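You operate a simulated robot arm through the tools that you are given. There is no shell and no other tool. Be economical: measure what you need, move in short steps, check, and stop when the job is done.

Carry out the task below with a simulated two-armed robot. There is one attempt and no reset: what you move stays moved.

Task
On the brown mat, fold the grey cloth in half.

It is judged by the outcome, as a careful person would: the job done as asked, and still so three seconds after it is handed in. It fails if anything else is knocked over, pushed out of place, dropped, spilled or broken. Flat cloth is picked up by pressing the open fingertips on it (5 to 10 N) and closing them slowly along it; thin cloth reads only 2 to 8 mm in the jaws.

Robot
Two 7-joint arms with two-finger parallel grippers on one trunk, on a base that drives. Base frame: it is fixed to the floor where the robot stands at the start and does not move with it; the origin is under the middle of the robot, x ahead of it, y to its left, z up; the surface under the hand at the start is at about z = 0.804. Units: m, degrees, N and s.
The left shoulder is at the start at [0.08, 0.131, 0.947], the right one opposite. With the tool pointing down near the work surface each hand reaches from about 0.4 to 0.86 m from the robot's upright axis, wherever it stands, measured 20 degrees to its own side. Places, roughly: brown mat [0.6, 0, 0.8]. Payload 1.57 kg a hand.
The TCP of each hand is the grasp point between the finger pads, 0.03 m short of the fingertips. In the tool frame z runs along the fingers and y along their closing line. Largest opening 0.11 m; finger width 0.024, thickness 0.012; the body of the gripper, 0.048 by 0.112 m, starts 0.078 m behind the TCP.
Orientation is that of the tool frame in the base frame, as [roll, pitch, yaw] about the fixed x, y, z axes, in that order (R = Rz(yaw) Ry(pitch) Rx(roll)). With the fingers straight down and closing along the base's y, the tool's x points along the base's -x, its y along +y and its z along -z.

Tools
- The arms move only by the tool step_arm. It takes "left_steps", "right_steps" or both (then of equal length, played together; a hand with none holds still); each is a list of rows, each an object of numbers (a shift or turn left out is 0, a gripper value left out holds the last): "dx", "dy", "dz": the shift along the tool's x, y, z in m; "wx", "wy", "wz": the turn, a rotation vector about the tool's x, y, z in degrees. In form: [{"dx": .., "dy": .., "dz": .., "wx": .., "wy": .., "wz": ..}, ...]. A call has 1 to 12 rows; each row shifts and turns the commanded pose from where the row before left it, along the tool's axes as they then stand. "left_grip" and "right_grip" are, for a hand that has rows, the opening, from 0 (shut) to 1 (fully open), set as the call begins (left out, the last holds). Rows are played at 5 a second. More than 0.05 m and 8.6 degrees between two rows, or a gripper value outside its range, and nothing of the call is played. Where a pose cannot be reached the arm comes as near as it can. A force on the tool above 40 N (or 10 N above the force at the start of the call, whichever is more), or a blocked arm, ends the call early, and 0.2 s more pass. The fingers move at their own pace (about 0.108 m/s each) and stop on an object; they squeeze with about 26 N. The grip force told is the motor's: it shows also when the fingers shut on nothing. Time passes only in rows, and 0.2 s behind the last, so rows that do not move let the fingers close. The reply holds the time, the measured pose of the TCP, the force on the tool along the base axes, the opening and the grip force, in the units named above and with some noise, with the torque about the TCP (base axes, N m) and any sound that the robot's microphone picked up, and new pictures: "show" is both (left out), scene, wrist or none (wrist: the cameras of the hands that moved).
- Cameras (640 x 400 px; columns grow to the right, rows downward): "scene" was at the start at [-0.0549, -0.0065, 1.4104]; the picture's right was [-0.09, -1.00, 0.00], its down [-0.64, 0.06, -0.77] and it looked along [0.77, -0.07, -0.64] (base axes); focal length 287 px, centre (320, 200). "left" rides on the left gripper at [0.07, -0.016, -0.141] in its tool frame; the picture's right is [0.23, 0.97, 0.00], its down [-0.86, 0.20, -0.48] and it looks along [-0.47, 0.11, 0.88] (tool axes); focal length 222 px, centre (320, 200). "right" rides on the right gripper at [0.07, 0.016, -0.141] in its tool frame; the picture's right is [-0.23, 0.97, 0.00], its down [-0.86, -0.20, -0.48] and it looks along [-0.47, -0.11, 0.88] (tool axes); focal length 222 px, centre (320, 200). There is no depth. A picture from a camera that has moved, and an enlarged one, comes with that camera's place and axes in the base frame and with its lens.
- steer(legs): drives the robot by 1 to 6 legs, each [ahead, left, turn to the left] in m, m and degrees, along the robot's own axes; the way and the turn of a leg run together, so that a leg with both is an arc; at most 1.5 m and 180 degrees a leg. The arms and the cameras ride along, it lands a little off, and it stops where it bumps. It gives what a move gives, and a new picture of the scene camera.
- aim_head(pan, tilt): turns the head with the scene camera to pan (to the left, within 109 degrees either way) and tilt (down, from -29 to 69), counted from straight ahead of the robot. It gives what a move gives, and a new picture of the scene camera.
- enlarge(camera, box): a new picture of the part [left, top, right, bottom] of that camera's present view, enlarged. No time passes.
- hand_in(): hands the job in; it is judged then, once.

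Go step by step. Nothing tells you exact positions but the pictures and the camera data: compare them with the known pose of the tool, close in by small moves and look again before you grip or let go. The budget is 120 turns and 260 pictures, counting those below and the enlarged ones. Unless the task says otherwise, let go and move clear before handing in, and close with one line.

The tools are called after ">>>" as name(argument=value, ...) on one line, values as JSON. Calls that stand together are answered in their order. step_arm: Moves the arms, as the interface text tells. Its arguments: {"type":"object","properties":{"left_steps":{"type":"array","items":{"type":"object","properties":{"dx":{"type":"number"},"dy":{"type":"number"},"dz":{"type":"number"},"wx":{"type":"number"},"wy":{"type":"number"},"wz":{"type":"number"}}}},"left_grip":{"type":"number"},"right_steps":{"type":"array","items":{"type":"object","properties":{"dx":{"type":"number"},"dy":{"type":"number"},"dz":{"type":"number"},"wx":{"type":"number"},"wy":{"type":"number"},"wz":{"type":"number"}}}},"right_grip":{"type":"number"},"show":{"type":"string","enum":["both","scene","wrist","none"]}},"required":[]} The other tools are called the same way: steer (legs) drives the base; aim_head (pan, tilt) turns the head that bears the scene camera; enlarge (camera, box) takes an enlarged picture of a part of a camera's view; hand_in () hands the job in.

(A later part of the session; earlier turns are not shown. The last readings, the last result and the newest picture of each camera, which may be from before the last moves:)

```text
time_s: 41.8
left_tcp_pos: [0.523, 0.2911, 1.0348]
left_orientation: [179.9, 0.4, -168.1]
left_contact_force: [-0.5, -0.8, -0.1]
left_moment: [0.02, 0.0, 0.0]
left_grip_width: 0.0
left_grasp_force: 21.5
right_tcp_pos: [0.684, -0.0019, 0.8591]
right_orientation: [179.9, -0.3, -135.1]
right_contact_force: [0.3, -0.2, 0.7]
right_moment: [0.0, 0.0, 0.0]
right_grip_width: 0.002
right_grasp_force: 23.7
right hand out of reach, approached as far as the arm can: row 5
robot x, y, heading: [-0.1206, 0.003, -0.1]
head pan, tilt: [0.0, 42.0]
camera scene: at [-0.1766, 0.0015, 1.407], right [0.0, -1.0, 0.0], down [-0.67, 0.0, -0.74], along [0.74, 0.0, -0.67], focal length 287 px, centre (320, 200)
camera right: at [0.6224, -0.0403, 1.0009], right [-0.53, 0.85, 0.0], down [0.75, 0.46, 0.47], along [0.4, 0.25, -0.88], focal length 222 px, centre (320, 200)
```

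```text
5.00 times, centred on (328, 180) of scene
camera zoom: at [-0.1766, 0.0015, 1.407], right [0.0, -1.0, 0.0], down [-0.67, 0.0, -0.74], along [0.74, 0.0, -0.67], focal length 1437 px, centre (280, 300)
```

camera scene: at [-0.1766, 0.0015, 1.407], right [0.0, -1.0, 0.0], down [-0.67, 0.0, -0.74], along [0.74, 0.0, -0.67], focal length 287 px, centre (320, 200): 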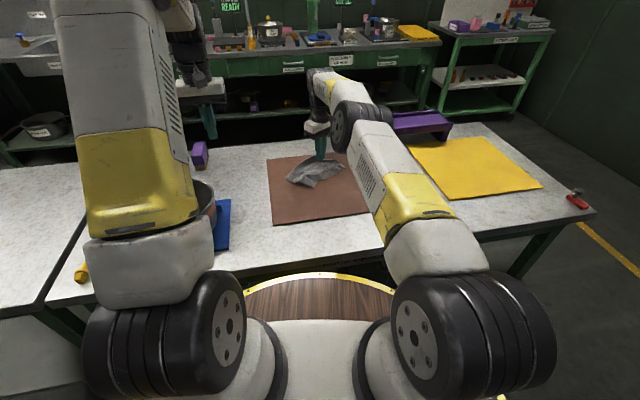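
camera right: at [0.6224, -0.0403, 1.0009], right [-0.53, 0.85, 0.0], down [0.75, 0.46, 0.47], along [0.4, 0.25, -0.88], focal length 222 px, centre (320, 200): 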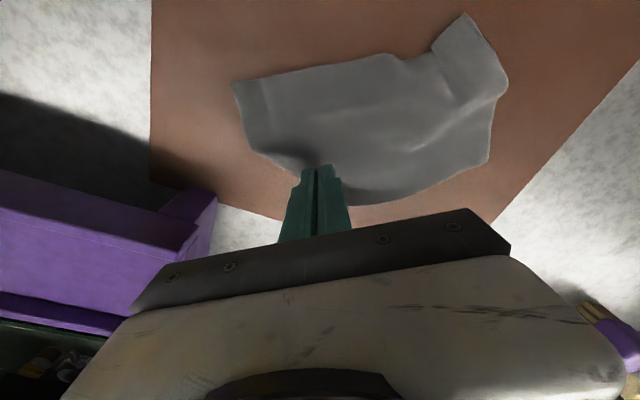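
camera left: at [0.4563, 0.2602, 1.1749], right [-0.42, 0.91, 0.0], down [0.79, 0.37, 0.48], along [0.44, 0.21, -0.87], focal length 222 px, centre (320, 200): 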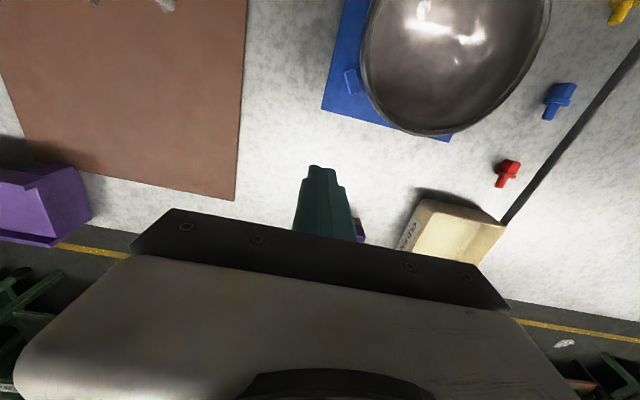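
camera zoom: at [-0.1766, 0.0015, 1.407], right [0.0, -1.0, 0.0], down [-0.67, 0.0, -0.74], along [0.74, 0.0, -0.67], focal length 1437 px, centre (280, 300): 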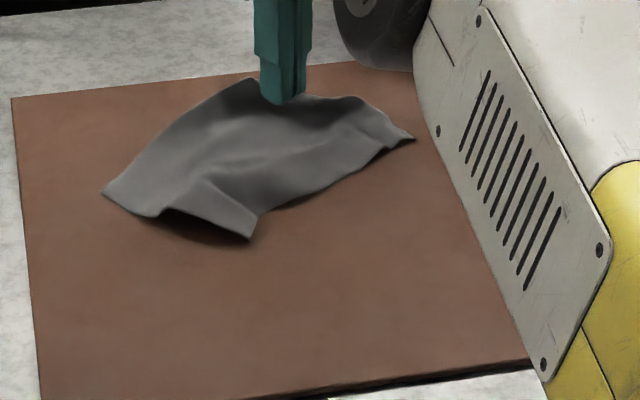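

Excellent, the cloth has opened out almost flat. I lower it to the mat, release and lift away to look.

>>> step_arm(right_steps=[{"dz": 0.012}, {}, {}], show="none")

>>> step_arm(right_steps=[{}, {}, {"dz": -0.02}, {"dz": -0.04}, {"dx": 0.035, "dz": -0.03}, {"dx": 0.035, "dz": -0.03}, {"wz": 8}, {"wz": 8}, {"wz": 8}, {"wz": 8}, {"wz": 5}], right_grip=0.15, show="wrist")

>>> enlarge(camera="scene", box=[264, 140, 392, 220])

```text
time_s: 42.6
left_tcp_pos: [0.5221, 0.2917, 1.0353]
left_orientation: [179.7, 0.5, -168.1]
left_contact_force: [-1.3, 0.3, 0.0]
left_moment: [-0.01, 0.01, 0.03]
left_grip_width: 0.0002
left_grasp_force: 20.8
right_tcp_pos: [0.6847, -0.0009, 0.846]
right_orientation: [179.8, -0.3, -135.0]
right_contact_force: [0.4, 0.4, -0.1]
right_moment: [0.0, 0.0, 0.03]
right_grip_width: 0.0016
right_grasp_force: 23.7
robot x, y, heading: [-0.1178, -0.0012, -0.2]
head pan, tilt: [0.0, 42.0]
```

```text
time_s: 45.0
left_tcp_pos: [0.5226, 0.2908, 1.035]
left_orientation: [179.8, 0.4, -168.1]
left_contact_force: [0.0, 0.4, -0.2]
left_moment: [0.0, -0.02, 0.01]
left_grip_width: 0.0002
left_grasp_force: 21.5
right_tcp_pos: [0.6355, -0.0511, 0.9672]
right_orientation: [179.9, -0.2, -172.2]
right_contact_force: [0.2, -0.8, 1.0]
right_moment: [0.01, -0.03, 0.0]
right_grip_width: 0.0162
right_grasp_force: 0.1
robot x, y, heading: [-0.1198, -0.0006, -0.1]
head pan, tilt: [0.0, 42.0]
camera right: at [0.5631, -0.0458, 1.109], right [0.09, 1.0, 0.0], down [0.88, -0.08, 0.48], along [0.47, -0.04, -0.88], focal length 222 px, centre (320, 200)
```

right: 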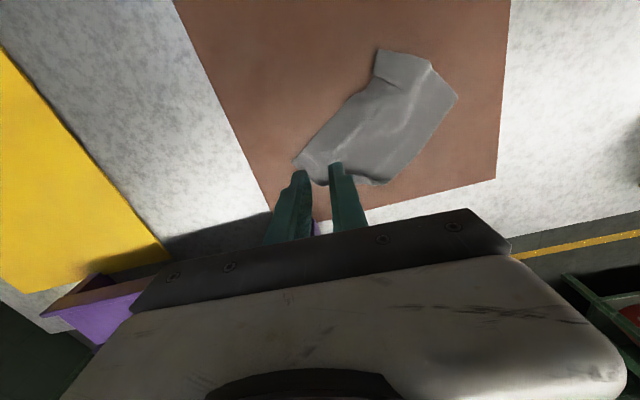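

```text
5.00 times, centred on (328, 180) of scene
camera zoom: at [-0.1766, 0.0015, 1.407], right [0.0, -1.0, 0.0], down [-0.67, 0.0, -0.74], along [0.74, 0.0, -0.67], focal length 1437 px, centre (280, 300)
```

zoom: 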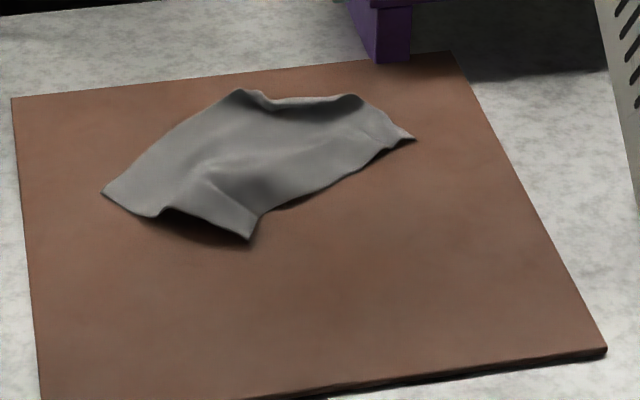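

The cloth is spread again with slight waves: its corners are near (0.590, 0.121), (0.542, 0.021), (0.653, -0.093) and (0.713, 0.031). I'll fold it across its length with the right hand alone: pinch the middle of the near-left short edge, pull it taut, and fold it onto the far-right short edge. First I drive 7 cm forward for reach.

>>> steer(legs=[[0.07, 0, 0]])

>>> step_arm(right_steps=[{"wz": -8.2}, {"wz": -8.2}, {"wz": -8.2}, {"wz": -8.2}, {"wz": -8.2}, {"dy": 0.046}, {"dy": 0.046}, {"dy": 0.046}, {"dy": 0.045, "dz": 0.02}, {"dz": 0.03}, {"dz": 0.03}, {}], right_grip=0.32, show="both")

>>> enlarge(camera="right", box=[200, 60, 456, 220])

```text
time_s: 46.0
left_tcp_pos: [0.5935, 0.2922, 1.0347]
left_orientation: [179.8, 0.4, -168.2]
left_contact_force: [0.7, 0.5, -0.3]
left_moment: [0.01, 0.0, -0.01]
left_grip_width: 0.0
left_grasp_force: 21.4
right_tcp_pos: [0.7057, -0.0502, 0.9674]
right_orientation: [-180.0, -0.1, -171.9]
right_contact_force: [-0.6, -1.2, 0.0]
right_moment: [-0.04, 0.0, 0.03]
right_grip_width: 0.0167
right_grasp_force: 0.0
robot x, y, heading: [-0.0523, -0.0031, -0.2]
head pan, tilt: [0.0, 42.0]
camera scene: at [-0.1057, 0.0016, 1.407], right [0.0, -1.0, 0.0], down [-0.67, 0.0, -0.74], along [0.74, 0.0, -0.67], focal length 287 px, centre (320, 200)
```

scene: 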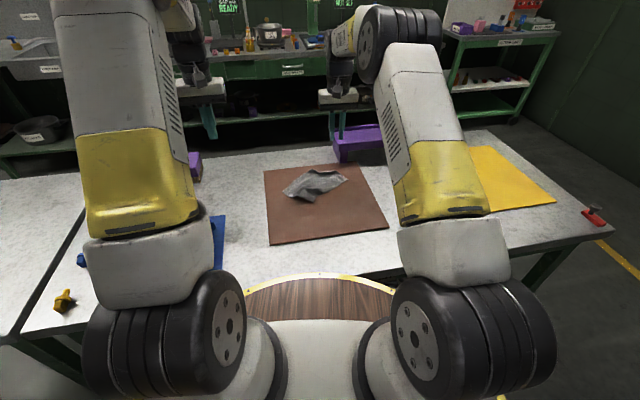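

```text
time_s: 48.6
left_tcp_pos: [0.5926, 0.2912, 1.0349]
left_orientation: [179.7, 0.3, -168.2]
left_contact_force: [0.4, -0.2, 0.7]
left_moment: [0.01, 0.0, 0.0]
left_grip_width: 0.0
left_grasp_force: 21.1
right_tcp_pos: [0.5686, 0.0689, 0.8863]
right_orientation: [179.7, -0.2, -131.0]
right_contact_force: [-0.3, -1.4, 0.3]
right_moment: [0.01, 0.0, 0.0]
right_grip_width: 0.0354
right_grasp_force: 0.0
robot x, y, heading: [-0.0502, 0.002, 0.1]
head pan, tilt: [0.0, 42.0]
camera scene: at [-0.1056, 0.0016, 1.407], right [0.0, -1.0, 0.0], down [-0.67, 0.0, -0.74], along [0.74, 0.0, -0.67], focal length 287 px, centre (320, 200)
camera right: at [0.5096, 0.0254, 1.029], right [-0.59, 0.81, 0.0], down [0.71, 0.51, 0.48], along [0.38, 0.28, -0.88], focal length 222 px, centre (320, 200)
```

scene: 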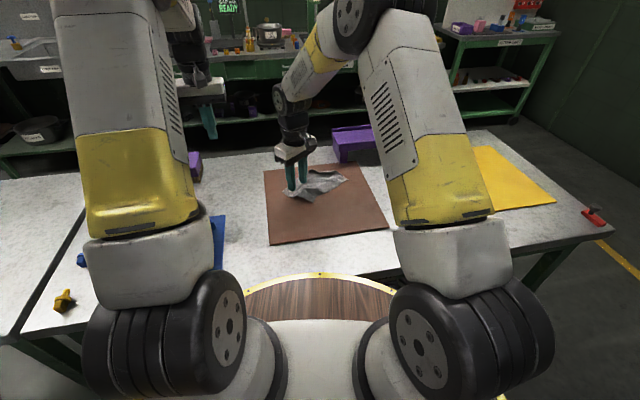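
right: 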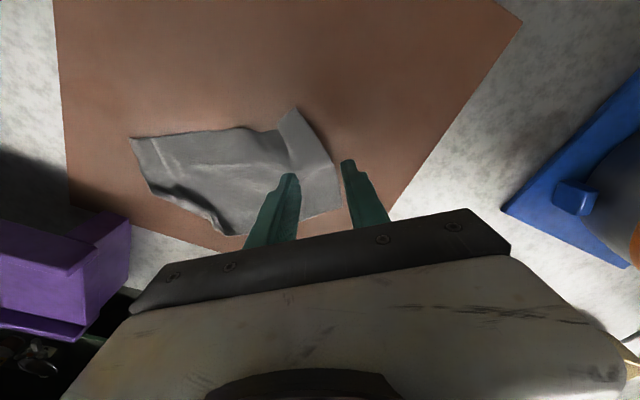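

```text
2.50 times, centred on (328, 140) of right
camera zoom: at [0.5096, 0.0254, 1.029], right [-0.59, 0.81, 0.0], down [0.71, 0.51, 0.48], along [0.38, 0.28, -0.88], focal length 555 px, centre (300, 350)
```

zoom: 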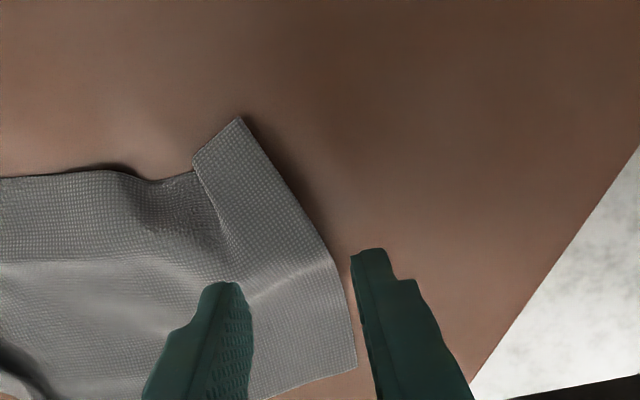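

The fingers straddle the middle of the short edge well. I shift 6 mm outward and lower.

>>> step_arm(right_steps=[{"dy": 0.006, "dz": 0.02}, {"dz": 0.018}, {"dz": 0.006}, {"dz": 0.002}, {}], right_grip=0.32, show="none")

>>> enlarge(camera="right", box=[200, 80, 456, 240])

```text
time_s: 49.8
left_tcp_pos: [0.5929, 0.2915, 1.036]
left_orientation: [179.8, 0.5, -168.2]
left_contact_force: [0.2, 0.3, -0.2]
left_moment: [-0.01, 0.02, 0.02]
left_grip_width: 0.0003
left_grasp_force: 21.5
right_tcp_pos: [0.5627, 0.0722, 0.8419]
right_orientation: [179.7, -0.2, -131.0]
right_contact_force: [-1.3, -0.7, 0.3]
right_moment: [-0.01, 0.01, 0.02]
right_grip_width: 0.0351
right_grasp_force: 0.1
robot x, y, heading: [-0.0495, 0.002, -0.0]
head pan, tilt: [0.0, 42.0]
```

```text
2.50 times, centred on (328, 160) of right
camera zoom: at [0.5041, 0.03, 0.9837], right [-0.59, 0.81, 0.0], down [0.71, 0.51, 0.48], along [0.38, 0.28, -0.88], focal length 555 px, centre (300, 300)
```

zoom: 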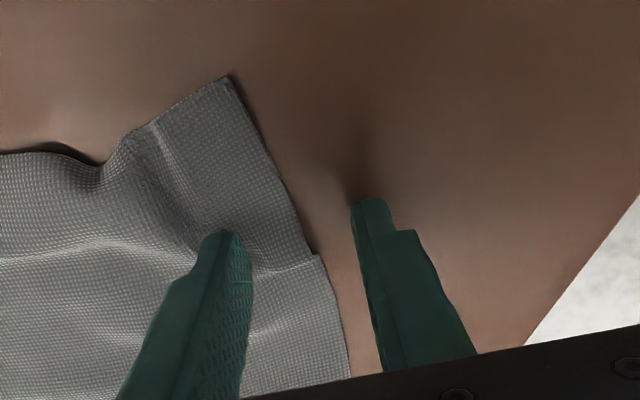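

>>> step_arm(right_steps=[{"dz": 0.002}, {"dz": 0.001}, {}], right_grip=0.28, show="none")

>>> step_arm(right_steps=[{"dz": 0.0005}], right_grip=0.22, show="none")

>>> step_arm(right_steps=[{}], right_grip=0.17, show="none")

>>> enlarge(camera="right", box=[200, 80, 456, 240])

```text
time_s: 50.6
left_tcp_pos: [0.5933, 0.2912, 1.0358]
left_orientation: [179.8, 0.4, -168.1]
left_contact_force: [0.9, -0.3, -0.5]
left_moment: [0.04, -0.01, 0.02]
left_grip_width: 0.0
left_grasp_force: 21.6
right_tcp_pos: [0.5634, 0.0734, 0.8391]
right_orientation: [179.8, -0.3, -131.0]
right_contact_force: [0.4, -0.2, 0.6]
right_moment: [0.04, 0.0, 0.01]
right_grip_width: 0.0306
right_grasp_force: 0.0
robot x, y, heading: [-0.0498, 0.0017, -0.0]
head pan, tilt: [0.0, 42.0]
```

```text
time_s: 51.0
left_tcp_pos: [0.5927, 0.2926, 1.0348]
left_orientation: [179.8, 0.3, -168.0]
left_contact_force: [-0.3, 0.5, 0.6]
left_moment: [0.03, -0.01, 0.0]
left_grip_width: 0.0
left_grasp_force: 21.1
right_tcp_pos: [0.5636, 0.073, 0.838]
right_orientation: [179.8, -0.2, -131.1]
right_contact_force: [-0.5, -0.1, 3.1]
right_moment: [-0.03, 0.0, -0.03]
right_grip_width: 0.0243
right_grasp_force: 0.0
robot x, y, heading: [-0.0533, -0.002, 0.1]
head pan, tilt: [0.0, 42.0]
```

```text
time_s: 51.4
left_tcp_pos: [0.5944, 0.2918, 1.0341]
left_orientation: [179.9, 0.5, -168.1]
left_contact_force: [0.2, 0.4, 0.2]
left_moment: [-0.02, 0.01, -0.04]
left_grip_width: 0.0
left_grasp_force: 21.6
right_tcp_pos: [0.5638, 0.0733, 0.8379]
right_orientation: [179.8, -0.1, -131.0]
right_contact_force: [-1.3, 0.3, 4.9]
right_moment: [0.0, 0.0, 0.01]
right_grip_width: 0.0176
right_grasp_force: 0.1
robot x, y, heading: [-0.0505, 0.0013, 0.2]
head pan, tilt: [0.0, 42.0]
```

```text
2.50 times, centred on (328, 160) of right
camera zoom: at [0.5041, 0.0305, 0.9803], right [-0.59, 0.81, 0.0], down [0.71, 0.51, 0.48], along [0.38, 0.28, -0.88], focal length 555 px, centre (300, 300)
```

zoom: 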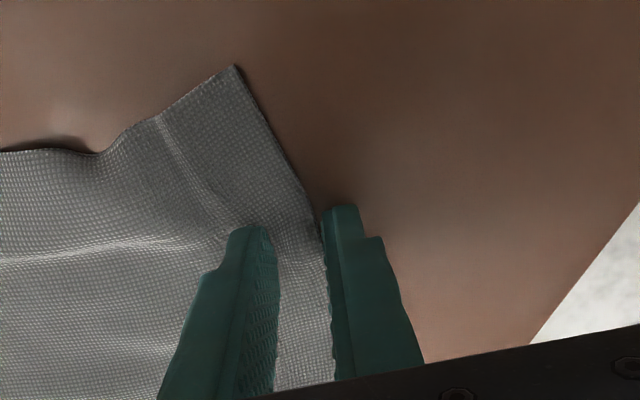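

The inner finger drags the cloth against the outer one. I keep closing in small steps.

>>> step_arm(right_steps=[{"dz": 0.0003}], right_grip=0.13, show="none")

>>> step_arm(right_steps=[{}], right_grip=0.09, show="none")

>>> step_arm(right_steps=[{}], right_grip=0.06, show="none")

>>> step_arm(right_steps=[{}], right_grip=0.03, show="none")

>>> step_arm(right_steps=[{}, {}], right_grip=0.0, show="none")

>>> enlarge(camera="right", box=[200, 80, 456, 240])

```text
time_s: 51.8
left_tcp_pos: [0.5926, 0.291, 1.0349]
left_orientation: [179.8, 0.4, -168.2]
left_contact_force: [0.5, -0.6, 0.0]
left_moment: [-0.02, 0.03, 0.02]
left_grip_width: 0.0001
left_grasp_force: 21.1
right_tcp_pos: [0.5635, 0.0729, 0.8372]
right_orientation: [179.8, -0.1, -131.0]
right_contact_force: [-1.1, -1.0, 6.5]
right_moment: [-0.05, -0.05, 0.0]
right_grip_width: 0.0135
right_grasp_force: 0.0
robot x, y, heading: [-0.051, 0.0035, 0.0]
head pan, tilt: [0.0, 42.0]
```

```text
time_s: 52.2
left_tcp_pos: [0.5927, 0.2925, 1.035]
left_orientation: [179.9, 0.5, -168.2]
left_contact_force: [0.2, -0.5, -0.1]
left_moment: [-0.05, -0.02, 0.03]
left_grip_width: 0.0
left_grasp_force: 21.3
right_tcp_pos: [0.5632, 0.0723, 0.839]
right_orientation: [179.9, -0.1, -131.0]
right_contact_force: [1.1, -1.4, 7.6]
right_moment: [-0.05, -0.08, 0.0]
right_grip_width: 0.0108
right_grasp_force: 0.5
robot x, y, heading: [-0.0463, 0.0007, -0.1]
head pan, tilt: [0.0, 42.0]
```

```text
time_s: 52.6
left_tcp_pos: [0.5935, 0.2922, 1.0363]
left_orientation: [179.8, 0.4, -168.1]
left_contact_force: [0.5, -0.5, -0.6]
left_moment: [0.01, -0.01, 0.0]
left_grip_width: 0.0001
left_grasp_force: 21.1
right_tcp_pos: [0.563, 0.072, 0.8387]
right_orientation: [179.8, -0.1, -131.0]
right_contact_force: [0.1, -0.7, 8.6]
right_moment: [-0.11, -0.05, -0.02]
right_grip_width: 0.0073
right_grasp_force: 0.2
robot x, y, heading: [-0.0482, -0.0024, -0.0]
head pan, tilt: [0.0, 42.0]
```

```text
time_s: 53.0
left_tcp_pos: [0.5918, 0.2906, 1.0351]
left_orientation: [179.8, 0.4, -168.1]
left_contact_force: [0.4, 0.6, 0.0]
left_moment: [0.02, 0.02, 0.0]
left_grip_width: 0.0
left_grasp_force: 21.5
right_tcp_pos: [0.563, 0.0735, 0.8383]
right_orientation: [179.8, -0.1, -131.0]
right_contact_force: [-0.3, -1.9, 9.4]
right_moment: [-0.09, -0.03, -0.02]
right_grip_width: 0.0044
right_grasp_force: 1.1
robot x, y, heading: [-0.0492, -0.0018, 0.2]
head pan, tilt: [0.0, 42.0]
```

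```text
time_s: 53.6
left_tcp_pos: [0.5931, 0.2928, 1.036]
left_orientation: [179.8, 0.4, -168.1]
left_contact_force: [-0.1, 0.4, 0.8]
left_moment: [0.01, -0.04, 0.0]
left_grip_width: 0.0002
left_grasp_force: 21.2
right_tcp_pos: [0.5635, 0.0723, 0.8386]
right_orientation: [180.0, -0.1, -131.0]
right_contact_force: [3.7, -3.0, 9.2]
right_moment: [-0.16, -0.12, -0.02]
right_grip_width: 0.0025
right_grasp_force: 24.0
robot x, y, heading: [-0.0469, 0.0001, 0.2]
head pan, tilt: [0.0, 42.0]
```

```text
2.50 times, centred on (328, 160) of right
camera zoom: at [0.5044, 0.0298, 0.9802], right [-0.59, 0.81, 0.0], down [0.71, 0.51, 0.48], along [0.38, 0.28, -0.88], focal length 555 px, centre (300, 300)
```

zoom: 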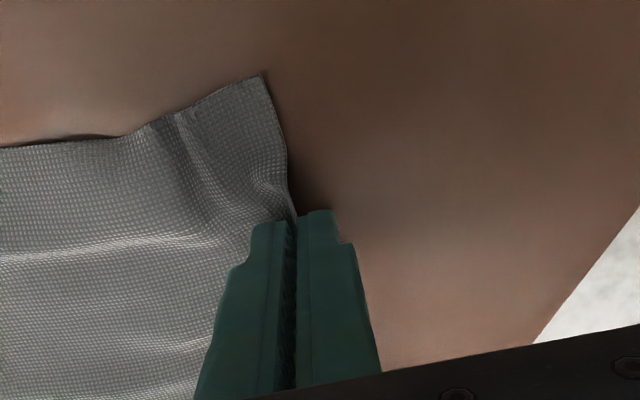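

The middle of the edge is gripped (2.5 mm). I lift it slightly and pull outward along the mat to straighten the waves.

>>> step_arm(right_steps=[{"dz": -0.006}, {"dy": 0.01}, {"dy": 0.01}, {"dy": 0.01}, {}], show="none")

>>> enlarge(camera="scene", box=[254, 150, 382, 230])

>>> enlarge(camera="right", box=[80, 60, 400, 260])

```text
time_s: 54.8
left_tcp_pos: [0.5941, 0.2915, 1.0354]
left_orientation: [179.8, 0.4, -168.1]
left_contact_force: [-0.3, -0.9, -0.3]
left_moment: [-0.01, 0.01, -0.01]
left_grip_width: 0.0
left_grasp_force: 21.5
right_tcp_pos: [0.5405, 0.0924, 0.8437]
right_orientation: [179.8, -0.2, -130.9]
right_contact_force: [-1.1, -0.2, -0.7]
right_moment: [0.03, 0.0, 0.0]
right_grip_width: 0.0024
right_grasp_force: 24.2
robot x, y, heading: [-0.0476, -0.0001, 0.2]
head pan, tilt: [0.0, 42.0]
```

```text
5.00 times, centred on (318, 190) of scene
camera zoom: at [-0.1056, 0.0016, 1.407], right [0.0, -1.0, 0.0], down [-0.67, 0.0, -0.74], along [0.74, 0.0, -0.67], focal length 1437 px, centre (330, 250)
```

zoom: 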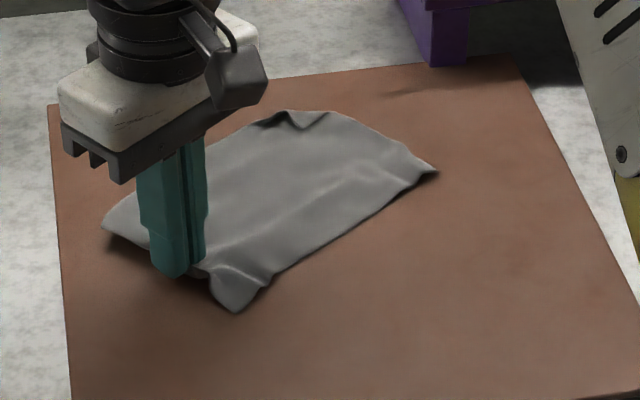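

```text
2.00 times, centred on (240, 160) of right
camera zoom: at [0.4816, 0.0498, 0.9857], right [-0.59, 0.81, 0.0], down [0.71, 0.51, 0.48], along [0.38, 0.28, -0.88], focal length 444 px, centre (480, 280)
```

zoom: 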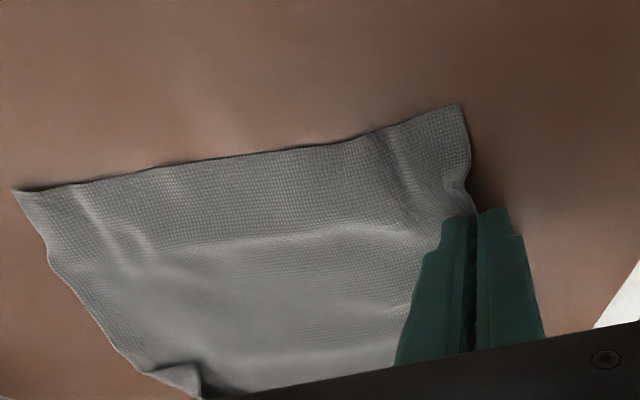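

The cloth is now taut and flat except the far corner near (0.70, 0.03), which is curled. I put this edge down, release, and look at that corner.

>>> step_arm(right_steps=[{"dz": 0.004}, {}], show="none")

>>> step_arm(right_steps=[{}, {}, {"dz": -0.02}, {"dz": -0.04}, {"dz": -0.04}, {"dz": -0.03, "dx": 0.007, "dy": -0.036}, {"dx": 0.007, "dy": -0.036}, {"dx": 0.007, "dy": -0.036}, {"dx": 0.007, "dy": -0.036}, {}], right_grip=0.2, show="wrist")

>>> enlarge(camera="right", box=[200, 40, 456, 200])

>>> enlarge(camera="scene", box=[254, 150, 382, 230])

```text
time_s: 55.4
left_tcp_pos: [0.5939, 0.2909, 1.0355]
left_orientation: [179.9, 0.4, -168.2]
left_contact_force: [-0.4, -0.3, 0.2]
left_moment: [0.0, 0.02, 0.0]
left_grip_width: 0.0002
left_grasp_force: 21.2
right_tcp_pos: [0.5402, 0.0924, 0.8389]
right_orientation: [179.8, -0.2, -131.0]
right_contact_force: [-1.5, 0.2, 0.6]
right_moment: [-0.01, -0.01, -0.01]
right_grip_width: 0.0023
right_grasp_force: 23.7
robot x, y, heading: [-0.0485, -0.0035, 0.3]
head pan, tilt: [0.0, 42.0]
```

```text
time_s: 57.6
left_tcp_pos: [0.5938, 0.292, 1.0348]
left_orientation: [179.8, 0.5, -168.1]
left_contact_force: [-0.1, -0.5, 0.1]
left_moment: [0.01, -0.03, 0.03]
left_grip_width: 0.0001
left_grasp_force: 21.4
right_tcp_pos: [0.6314, -0.0223, 0.9701]
right_orientation: [179.7, -0.1, -131.0]
right_contact_force: [-0.6, -0.3, -0.1]
right_moment: [-0.05, 0.0, -0.02]
right_grip_width: 0.0222
right_grasp_force: 0.0
robot x, y, heading: [-0.0515, 0.0009, 0.1]
head pan, tilt: [0.0, 42.0]
camera right: at [0.5726, -0.0659, 1.1112], right [-0.59, 0.81, 0.0], down [0.71, 0.51, 0.48], along [0.38, 0.28, -0.88], focal length 222 px, centre (320, 200)
```

right: 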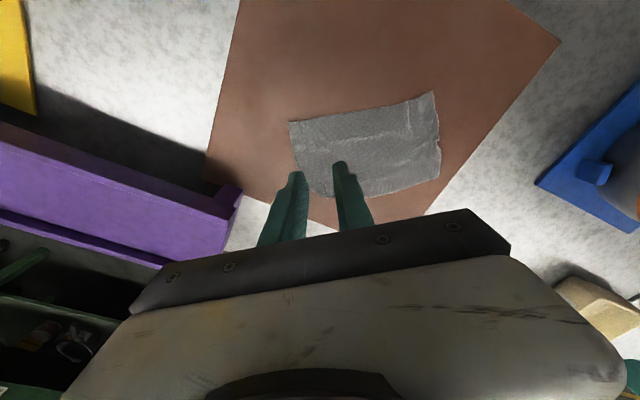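

```text
2.50 times, centred on (328, 120) of right
camera zoom: at [0.5726, -0.0659, 1.1112], right [-0.59, 0.81, 0.0], down [0.71, 0.51, 0.48], along [0.38, 0.28, -0.88], focal length 555 px, centre (300, 400)
```

zoom: 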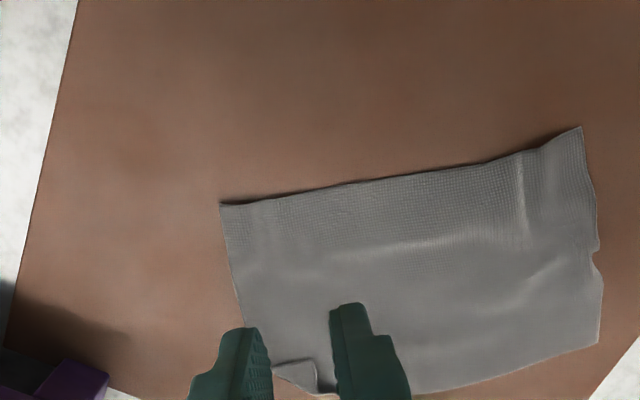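

```text
5.00 times, centred on (318, 190) of scene
camera zoom: at [-0.1056, 0.0016, 1.407], right [0.0, -1.0, 0.0], down [-0.67, 0.0, -0.74], along [0.74, 0.0, -0.67], focal length 1437 px, centre (330, 250)
```

zoom: 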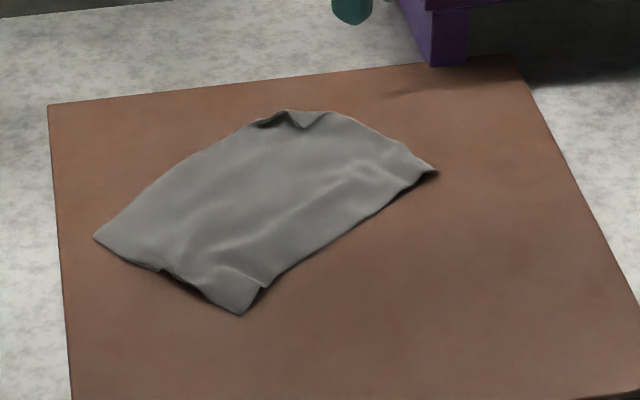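

The cloth is flat except one small corner tucked back on top at the far end. I move closer for a view of it.

>>> step_arm(right_steps=[{"dx": -0.03, "dy": -0.009}, {"dx": -0.03, "dy": -0.009}, {}], show="none")

>>> enlarge(camera="right", box=[220, 50, 412, 170])

```text
time_s: 58.4
left_tcp_pos: [0.5938, 0.2918, 1.034]
left_orientation: [179.8, 0.3, -168.2]
left_contact_force: [0.2, -0.2, 0.0]
left_moment: [0.03, 0.01, 0.01]
left_grip_width: 0.0
left_grasp_force: 21.6
right_tcp_pos: [0.686, 0.0108, 0.9698]
right_orientation: [179.9, -0.2, -131.0]
right_contact_force: [0.2, 0.1, 0.4]
right_moment: [-0.01, -0.06, 0.0]
right_grip_width: 0.022
right_grasp_force: 0.0
robot x, y, heading: [-0.0503, -0.0001, 0.1]
head pan, tilt: [0.0, 42.0]
```

```text
3.33 times, centred on (316, 110) of right
camera zoom: at [0.6255, -0.0323, 1.1112], right [-0.59, 0.81, 0.0], down [0.71, 0.52, 0.48], along [0.38, 0.28, -0.88], focal length 740 px, centre (333, 500)
```

zoom: 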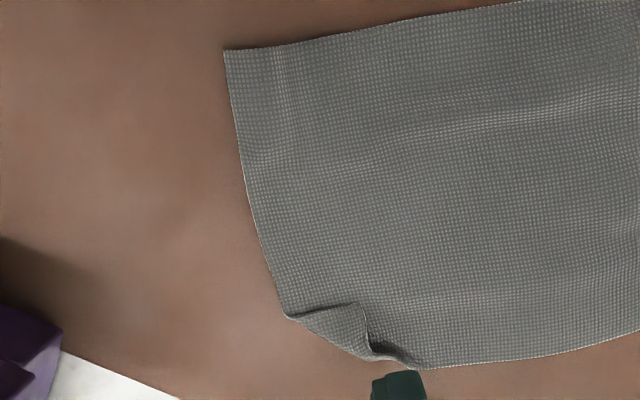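

A 2–3 cm corner is turned over at (0.69, 0.02). I try pushing it back with closed fingertips, sweeping outward from just inside its tip.

>>> step_arm(right_steps=[{"dx": 0.02, "dy": 0.03}, {"dz": 0.045}, {"dz": 0.045}, {"dz": 0.032}, {"dz": 0.004}, {}], right_grip=0, show="none")

>>> enlarge(camera="right", box=[200, 80, 456, 240])

>>> enlarge(camera="scene", box=[254, 150, 382, 230])

```text
time_s: 59.8
left_tcp_pos: [0.5938, 0.2914, 1.035]
left_orientation: [179.8, 0.4, -168.1]
left_contact_force: [-0.5, 0.0, 0.1]
left_moment: [-0.01, 0.01, 0.03]
left_grip_width: 0.0
left_grasp_force: 21.5
right_tcp_pos: [0.6489, 0.0142, 0.8421]
right_orientation: [179.8, -0.2, -131.0]
right_contact_force: [0.1, 0.7, -0.2]
right_moment: [0.03, 0.01, 0.01]
right_grip_width: 0.0
right_grasp_force: 21.1
robot x, y, heading: [-0.0536, 0.0018, 0.1]
head pan, tilt: [0.0, 42.0]
```

```text
2.50 times, centred on (328, 160) of right
camera zoom: at [0.5897, -0.0275, 0.9845], right [-0.59, 0.81, 0.0], down [0.71, 0.51, 0.48], along [0.38, 0.28, -0.88], focal length 555 px, centre (300, 300)
```

zoom: 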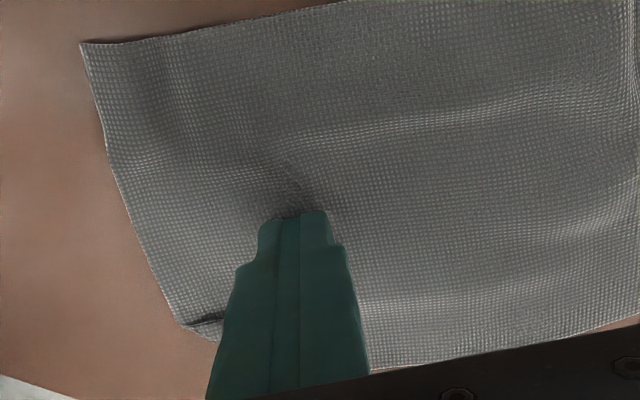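

```text
5.00 times, centred on (318, 190) of scene
camera zoom: at [-0.1056, 0.0016, 1.407], right [0.0, -1.0, 0.0], down [-0.67, 0.0, -0.74], along [0.74, 0.0, -0.67], focal length 1437 px, centre (330, 250)
```

zoom: 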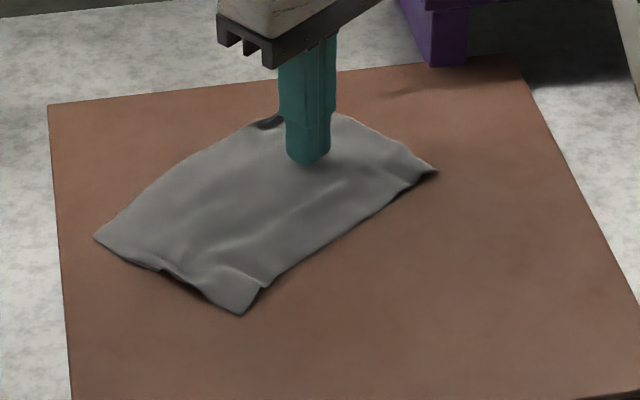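

>>> step_arm(right_steps=[{"dz": 0.0018}, {"dx": -0.008, "dy": -0.0075}, {"dx": -0.008, "dy": -0.0075}, {"dx": -0.008, "dy": -0.0075}, {"dx": -0.008, "dy": -0.0075}, {"dx": -0.008, "dy": -0.0075}, {}], show="none")

>>> enlarge(camera="right", box=[200, 80, 456, 240])

>>> enlarge(camera="scene", box=[254, 150, 382, 230])

```text
time_s: 61.4
left_tcp_pos: [0.5927, 0.2914, 1.0343]
left_orientation: [179.7, 0.4, -168.0]
left_contact_force: [-0.5, 0.4, 0.8]
left_moment: [0.02, -0.04, -0.01]
left_grip_width: 0.0001
left_grasp_force: 21.3
right_tcp_pos: [0.7014, 0.0219, 0.8407]
right_orientation: [179.8, -0.1, -131.0]
right_contact_force: [-0.8, 0.3, -0.6]
right_moment: [-0.01, 0.02, -0.04]
right_grip_width: 0.0
right_grasp_force: 21.8
robot x, y, heading: [-0.0501, -0.0023, 0.1]
head pan, tilt: [0.0, 42.0]
```

```text
2.50 times, centred on (328, 160) of right
camera zoom: at [0.6436, -0.0219, 0.9831], right [-0.59, 0.81, 0.0], down [0.71, 0.52, 0.47], along [0.38, 0.28, -0.88], focal length 555 px, centre (300, 300)
```

zoom: 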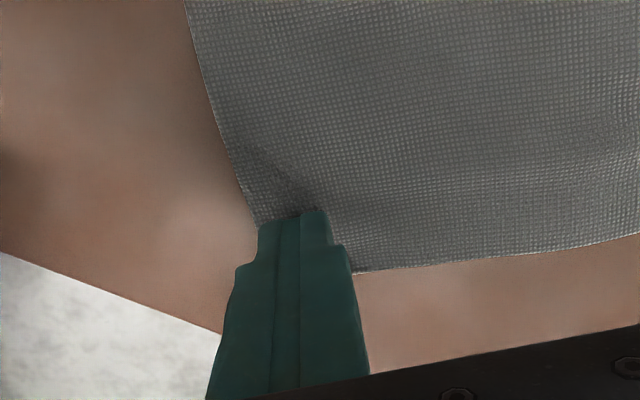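

```text
5.00 times, centred on (318, 190) of scene
camera zoom: at [-0.1055, 0.0016, 1.407], right [0.0, -1.0, 0.0], down [-0.67, 0.0, -0.74], along [0.74, 0.0, -0.67], focal length 1437 px, centre (330, 250)
```

zoom: 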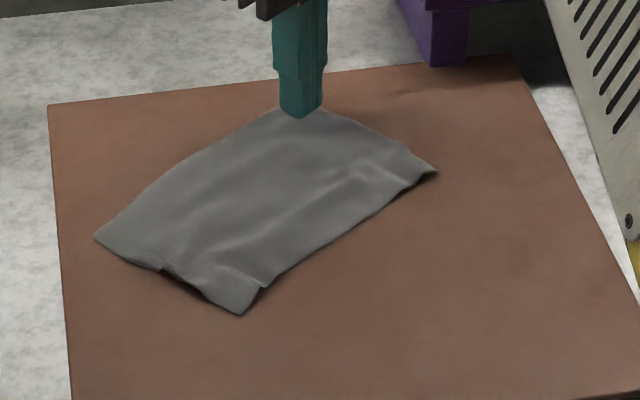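

The corner unrolled perfectly and the cloth is now a flat rectangle. I go back to the middle of the near-left short edge at about (0.534, 0.098).

>>> step_arm(right_steps=[{"dz": -0.03}, {"dz": -0.03}, {"dx": 0.013, "dy": 0.044}, {"dx": 0.013, "dy": 0.044}, {"dx": 0.013, "dy": 0.044}, {"dx": 0.013, "dy": 0.044}, {"dz": 0.015}, {}], right_grip=0.32, show="none")

>>> enlarge(camera="right", box=[200, 60, 456, 220])

>>> enlarge(camera="scene", box=[254, 150, 382, 230])

```text
time_s: 63.2
left_tcp_pos: [0.5951, 0.2915, 1.0349]
left_orientation: [179.9, 0.4, -168.0]
left_contact_force: [0.8, -0.2, 0.5]
left_moment: [0.04, 0.01, 0.01]
left_grip_width: 0.0003
left_grasp_force: 21.1
right_tcp_pos: [0.5362, 0.0968, 0.8871]
right_orientation: [179.8, -0.1, -131.0]
right_contact_force: [-0.5, 0.3, -0.7]
right_moment: [0.01, 0.03, -0.01]
right_grip_width: 0.0352
right_grasp_force: 0.0
robot x, y, heading: [-0.0454, -0.0004, -0.1]
head pan, tilt: [0.0, 42.0]
```

```text
2.50 times, centred on (328, 140) of right
camera zoom: at [0.4769, 0.0541, 1.0287], right [-0.59, 0.81, 0.0], down [0.71, 0.51, 0.48], along [0.38, 0.28, -0.88], focal length 555 px, centre (300, 350)
```

zoom: 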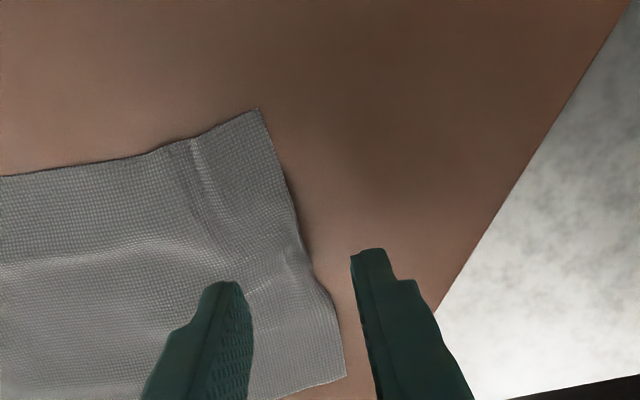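

```text
5.00 times, centred on (318, 190) of scene
camera zoom: at [-0.1056, 0.0016, 1.407], right [0.0, -1.0, 0.0], down [-0.67, 0.0, -0.74], along [0.74, 0.0, -0.67], focal length 1437 px, centre (330, 250)
```

zoom: 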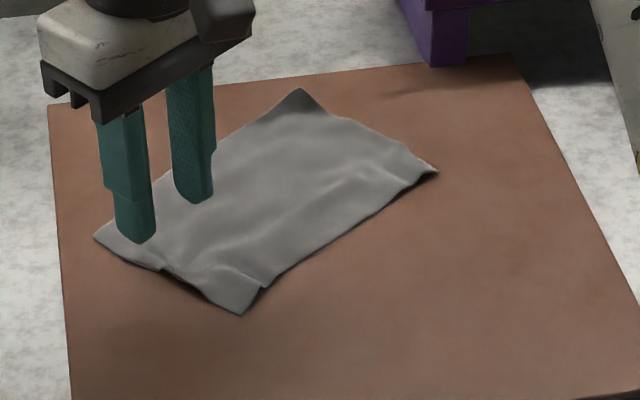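

The fingers straddle the middle of the edge. I lower and close in small steps as before.

>>> step_arm(right_steps=[{"dz": 0.02}, {"dz": 0.02}, {"dz": 0.006}, {"dz": 0.002}, {"dz": 0.001}, {}], right_grip=0.3, show="none")

>>> step_arm(right_steps=[{"dz": 0.0006}], right_grip=0.24, show="none")

>>> enlarge(camera="right", box=[200, 80, 456, 240])

```text
time_s: 64.6
left_tcp_pos: [0.5935, 0.2904, 1.0347]
left_orientation: [179.8, 0.3, -168.1]
left_contact_force: [0.9, -0.8, 0.2]
left_moment: [0.02, 0.03, 0.01]
left_grip_width: 0.0
left_grasp_force: 21.4
right_tcp_pos: [0.5366, 0.0966, 0.839]
right_orientation: [179.9, -0.3, -131.0]
right_contact_force: [-1.4, -0.8, 5.5]
right_moment: [-0.11, -0.07, -0.05]
right_grip_width: 0.0331
right_grasp_force: 0.0
robot x, y, heading: [-0.051, -0.0011, 0.3]
head pan, tilt: [0.0, 42.0]
```

```text
time_s: 65.0
left_tcp_pos: [0.5943, 0.291, 1.0345]
left_orientation: [179.8, 0.4, -168.2]
left_contact_force: [-0.7, 0.3, -0.1]
left_moment: [0.0, 0.02, 0.03]
left_grip_width: 0.0001
left_grasp_force: 21.2
right_tcp_pos: [0.5367, 0.0966, 0.8393]
right_orientation: [179.9, -0.1, -131.0]
right_contact_force: [1.3, -4.7, 10.9]
right_moment: [-0.27, -0.16, -0.05]
right_grip_width: 0.0294
right_grasp_force: 1.3
robot x, y, heading: [-0.0508, 0.0004, -0.0]
head pan, tilt: [0.0, 42.0]
```

```text
2.50 times, centred on (328, 160) of right
camera zoom: at [0.477, 0.0534, 0.9802], right [-0.59, 0.81, 0.0], down [0.71, 0.51, 0.48], along [0.39, 0.28, -0.88], focal length 555 px, centre (300, 300)
```

zoom: 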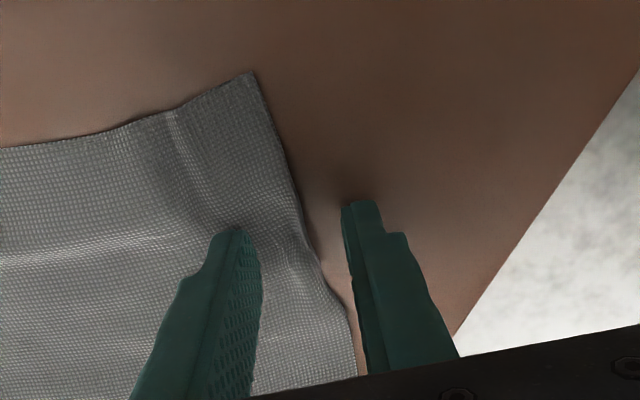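

>>> step_arm(right_steps=[{"dz": -0.0006}], right_grip=0.2, show="none")

>>> step_arm(right_steps=[{}], right_grip=0.15, show="none")

>>> step_arm(right_steps=[{}], right_grip=0.11, show="none")

>>> enlarge(camera="right", box=[200, 80, 456, 240])

```text
time_s: 65.4
left_tcp_pos: [0.5934, 0.291, 1.0349]
left_orientation: [179.9, 0.4, -168.0]
left_contact_force: [0.4, 0.6, 0.0]
left_moment: [0.03, -0.01, 0.04]
left_grip_width: 0.0001
left_grasp_force: 21.7
right_tcp_pos: [0.5372, 0.0962, 0.8385]
right_orientation: [180.0, -0.1, -131.0]
right_contact_force: [3.9, -3.4, 7.7]
right_moment: [-0.22, -0.26, -0.02]
right_grip_width: 0.0273
right_grasp_force: 2.8
robot x, y, heading: [-0.047, -0.0002, -0.1]
head pan, tilt: [0.0, 42.0]
```

```text
time_s: 65.8
left_tcp_pos: [0.5937, 0.2931, 1.0355]
left_orientation: [179.7, 0.4, -168.1]
left_contact_force: [0.4, -0.6, -0.2]
left_moment: [-0.02, -0.03, -0.03]
left_grip_width: 0.0001
left_grasp_force: 21.4
right_tcp_pos: [0.5344, 0.0962, 0.8388]
right_orientation: [179.8, -0.3, -130.9]
right_contact_force: [-0.1, -0.6, 7.5]
right_moment: [-0.12, -0.15, 0.0]
right_grip_width: 0.0169
right_grasp_force: 0.1
robot x, y, heading: [-0.0506, -0.0015, 0.1]
head pan, tilt: [0.0, 42.0]
```

```text
time_s: 66.2
left_tcp_pos: [0.5922, 0.2915, 1.0351]
left_orientation: [179.8, 0.4, -168.1]
left_contact_force: [-0.5, 0.0, -0.1]
left_moment: [-0.03, 0.01, 0.01]
left_grip_width: 0.0
left_grasp_force: 21.2
right_tcp_pos: [0.5345, 0.0983, 0.8387]
right_orientation: [179.8, -0.2, -130.8]
right_contact_force: [-3.4, 1.3, 9.1]
right_moment: [0.0, -0.01, 0.0]
right_grip_width: 0.0098
right_grasp_force: 0.1
robot x, y, heading: [-0.0499, -0.0018, 0.0]
head pan, tilt: [0.0, 42.0]
```

```text
2.50 times, centred on (328, 160) of right
camera zoom: at [0.4758, 0.0549, 0.9803], right [-0.59, 0.81, 0.0], down [0.71, 0.52, 0.48], along [0.38, 0.28, -0.88], focal length 555 px, centre (300, 300)
```

zoom: 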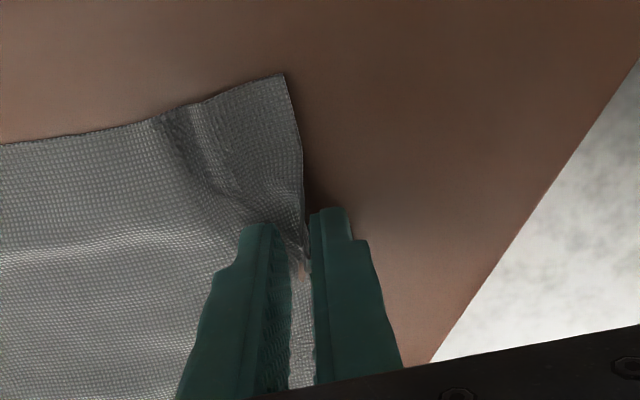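

>>> step_arm(right_steps=[{}], right_grip=0.07, show="none")

>>> step_arm(right_steps=[{}], right_grip=0.04, show="none")

>>> step_arm(right_steps=[{}, {}], right_grip=0.0, show="none")

>>> step_arm(right_steps=[{"dz": -0.01}, {"dz": -0.01}, {}], show="none")

>>> enlarge(camera="right", box=[200, 80, 456, 240])

>>> enlarge(camera="scene", box=[254, 150, 382, 230])

```text
time_s: 66.6
left_tcp_pos: [0.5932, 0.2906, 1.0344]
left_orientation: [179.8, 0.4, -168.0]
left_contact_force: [-0.4, -1.1, -0.2]
left_moment: [-0.01, -0.01, -0.04]
left_grip_width: 0.0002
left_grasp_force: 21.6
right_tcp_pos: [0.5351, 0.0972, 0.8369]
right_orientation: [179.8, -0.1, -131.0]
right_contact_force: [-0.8, 1.2, 8.7]
right_moment: [-0.04, -0.06, -0.02]
right_grip_width: 0.0074
right_grasp_force: 0.0
robot x, y, heading: [-0.0507, 0.0037, -0.2]
head pan, tilt: [0.0, 42.0]
```

```text
time_s: 67.0
left_tcp_pos: [0.5926, 0.2918, 1.0345]
left_orientation: [179.8, 0.4, -168.1]
left_contact_force: [0.0, 0.2, -0.4]
left_moment: [-0.01, -0.01, -0.01]
left_grip_width: 0.0
left_grasp_force: 21.8
right_tcp_pos: [0.5361, 0.098, 0.8387]
right_orientation: [179.8, -0.2, -131.0]
right_contact_force: [0.4, 0.7, 9.2]
right_moment: [-0.07, -0.09, 0.0]
right_grip_width: 0.0051
right_grasp_force: 0.8
robot x, y, heading: [-0.0448, 0.0016, 0.2]
head pan, tilt: [0.0, 42.0]
```

```text
time_s: 67.6
left_tcp_pos: [0.5933, 0.2917, 1.0361]
left_orientation: [179.8, 0.4, -168.1]
left_contact_force: [-0.9, -0.2, -0.3]
left_moment: [0.0, -0.01, -0.01]
left_grip_width: 0.0001
left_grasp_force: 21.5
right_tcp_pos: [0.5359, 0.0963, 0.8381]
right_orientation: [179.9, -0.2, -131.0]
right_contact_force: [2.0, -1.6, 9.1]
right_moment: [-0.09, -0.09, 0.01]
right_grip_width: 0.0025
right_grasp_force: 23.9
robot x, y, heading: [-0.049, 0.0043, 0.1]
head pan, tilt: [0.0, 42.0]
```

```text
time_s: 68.4
left_tcp_pos: [0.5947, 0.2912, 1.0347]
left_orientation: [179.8, 0.4, -168.1]
left_contact_force: [-0.2, -0.6, -0.6]
left_moment: [0.03, 0.0, -0.01]
left_grip_width: 0.0
left_grasp_force: 22.2
right_tcp_pos: [0.5368, 0.0984, 0.8581]
right_orientation: [179.7, -0.2, -130.9]
right_contact_force: [0.8, 0.5, -0.4]
right_moment: [-0.02, -0.05, -0.01]
right_grip_width: 0.0025
right_grasp_force: 24.1
robot x, y, heading: [-0.05, 0.0008, 0.3]
head pan, tilt: [0.0, 42.0]
```

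```text
2.50 times, centred on (328, 160) of right
camera zoom: at [0.4768, 0.0543, 0.9998], right [-0.59, 0.81, 0.0], down [0.71, 0.52, 0.47], along [0.38, 0.28, -0.88], focal length 555 px, centre (300, 300)
```

zoom: 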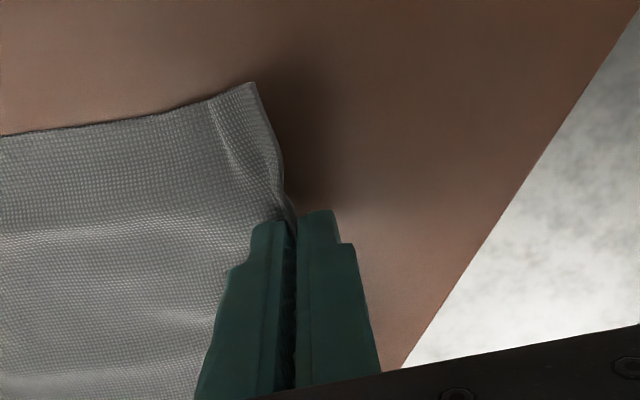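

```text
5.00 times, centred on (318, 190) of scene
camera zoom: at [-0.1056, 0.0016, 1.407], right [0.0, -1.0, 0.0], down [-0.67, 0.0, -0.74], along [0.74, 0.0, -0.67], focal length 1437 px, centre (330, 250)
```

zoom: 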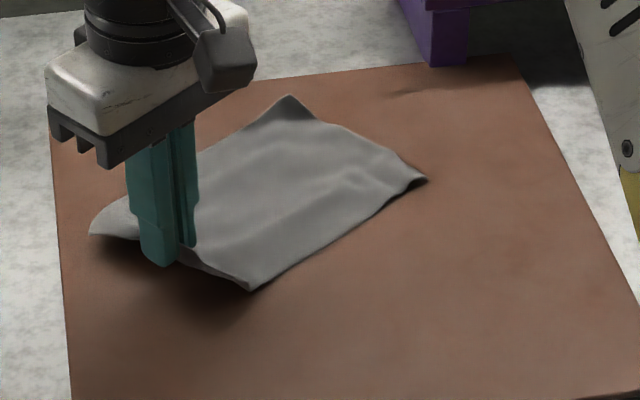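

The edge is held (2.5 mm). Now I carry it in an arc over toward the opposite short edge (middle at about (0.668, -0.016)); first the rising half.

>>> step_arm(right_steps=[{"dy": -0.01, "dz": -0.025}, {"dy": -0.018, "dz": -0.021}, {"dy": -0.024, "dz": -0.014}, {"dy": -0.028, "dz": -0.006}, {"dy": -0.028, "dz": 0.004}, {}], show="none")

>>> enlarge(camera="scene", box=[254, 150, 382, 230])

>>> enlarge(camera="right", box=[160, 40, 480, 240])

```text
time_s: 69.8
left_tcp_pos: [0.5935, 0.2917, 1.0345]
left_orientation: [179.8, 0.4, -168.1]
left_contact_force: [0.7, -0.2, 0.2]
left_moment: [-0.02, -0.03, -0.01]
left_grip_width: 0.0
left_grasp_force: 21.5
right_tcp_pos: [0.6171, 0.0258, 0.9217]
right_orientation: [179.8, -0.1, -130.9]
right_contact_force: [-0.9, -0.7, -0.3]
right_moment: [-0.02, 0.03, -0.02]
right_grip_width: 0.0024
right_grasp_force: 23.8
robot x, y, heading: [-0.0487, -0.0046, 0.3]
head pan, tilt: [0.0, 42.0]
```

```text
5.00 times, centred on (318, 190) of scene
camera zoom: at [-0.1056, 0.0016, 1.407], right [0.0, -1.0, 0.0], down [-0.67, 0.0, -0.74], along [0.74, 0.0, -0.67], focal length 1437 px, centre (330, 250)
```

zoom: 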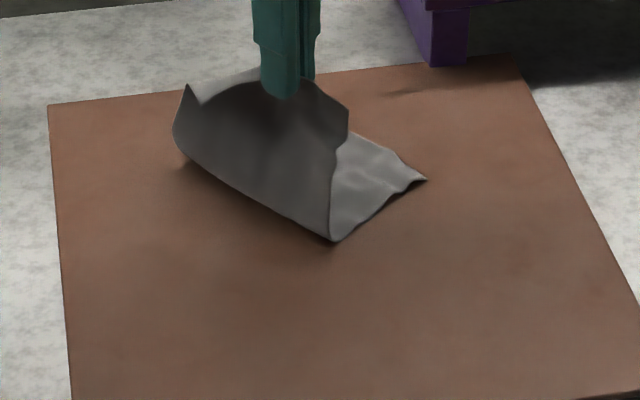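

```text
2.00 times, centred on (320, 140) of right
camera zoom: at [0.5581, -0.0166, 1.0629], right [-0.59, 0.81, 0.0], down [0.71, 0.51, 0.48], along [0.38, 0.28, -0.88], focal length 444 px, centre (320, 320)
```

zoom: 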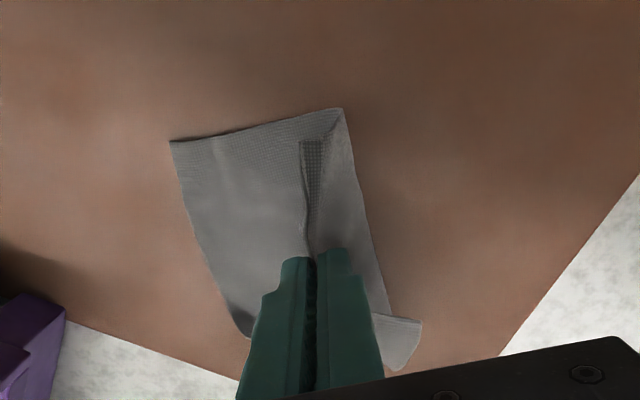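

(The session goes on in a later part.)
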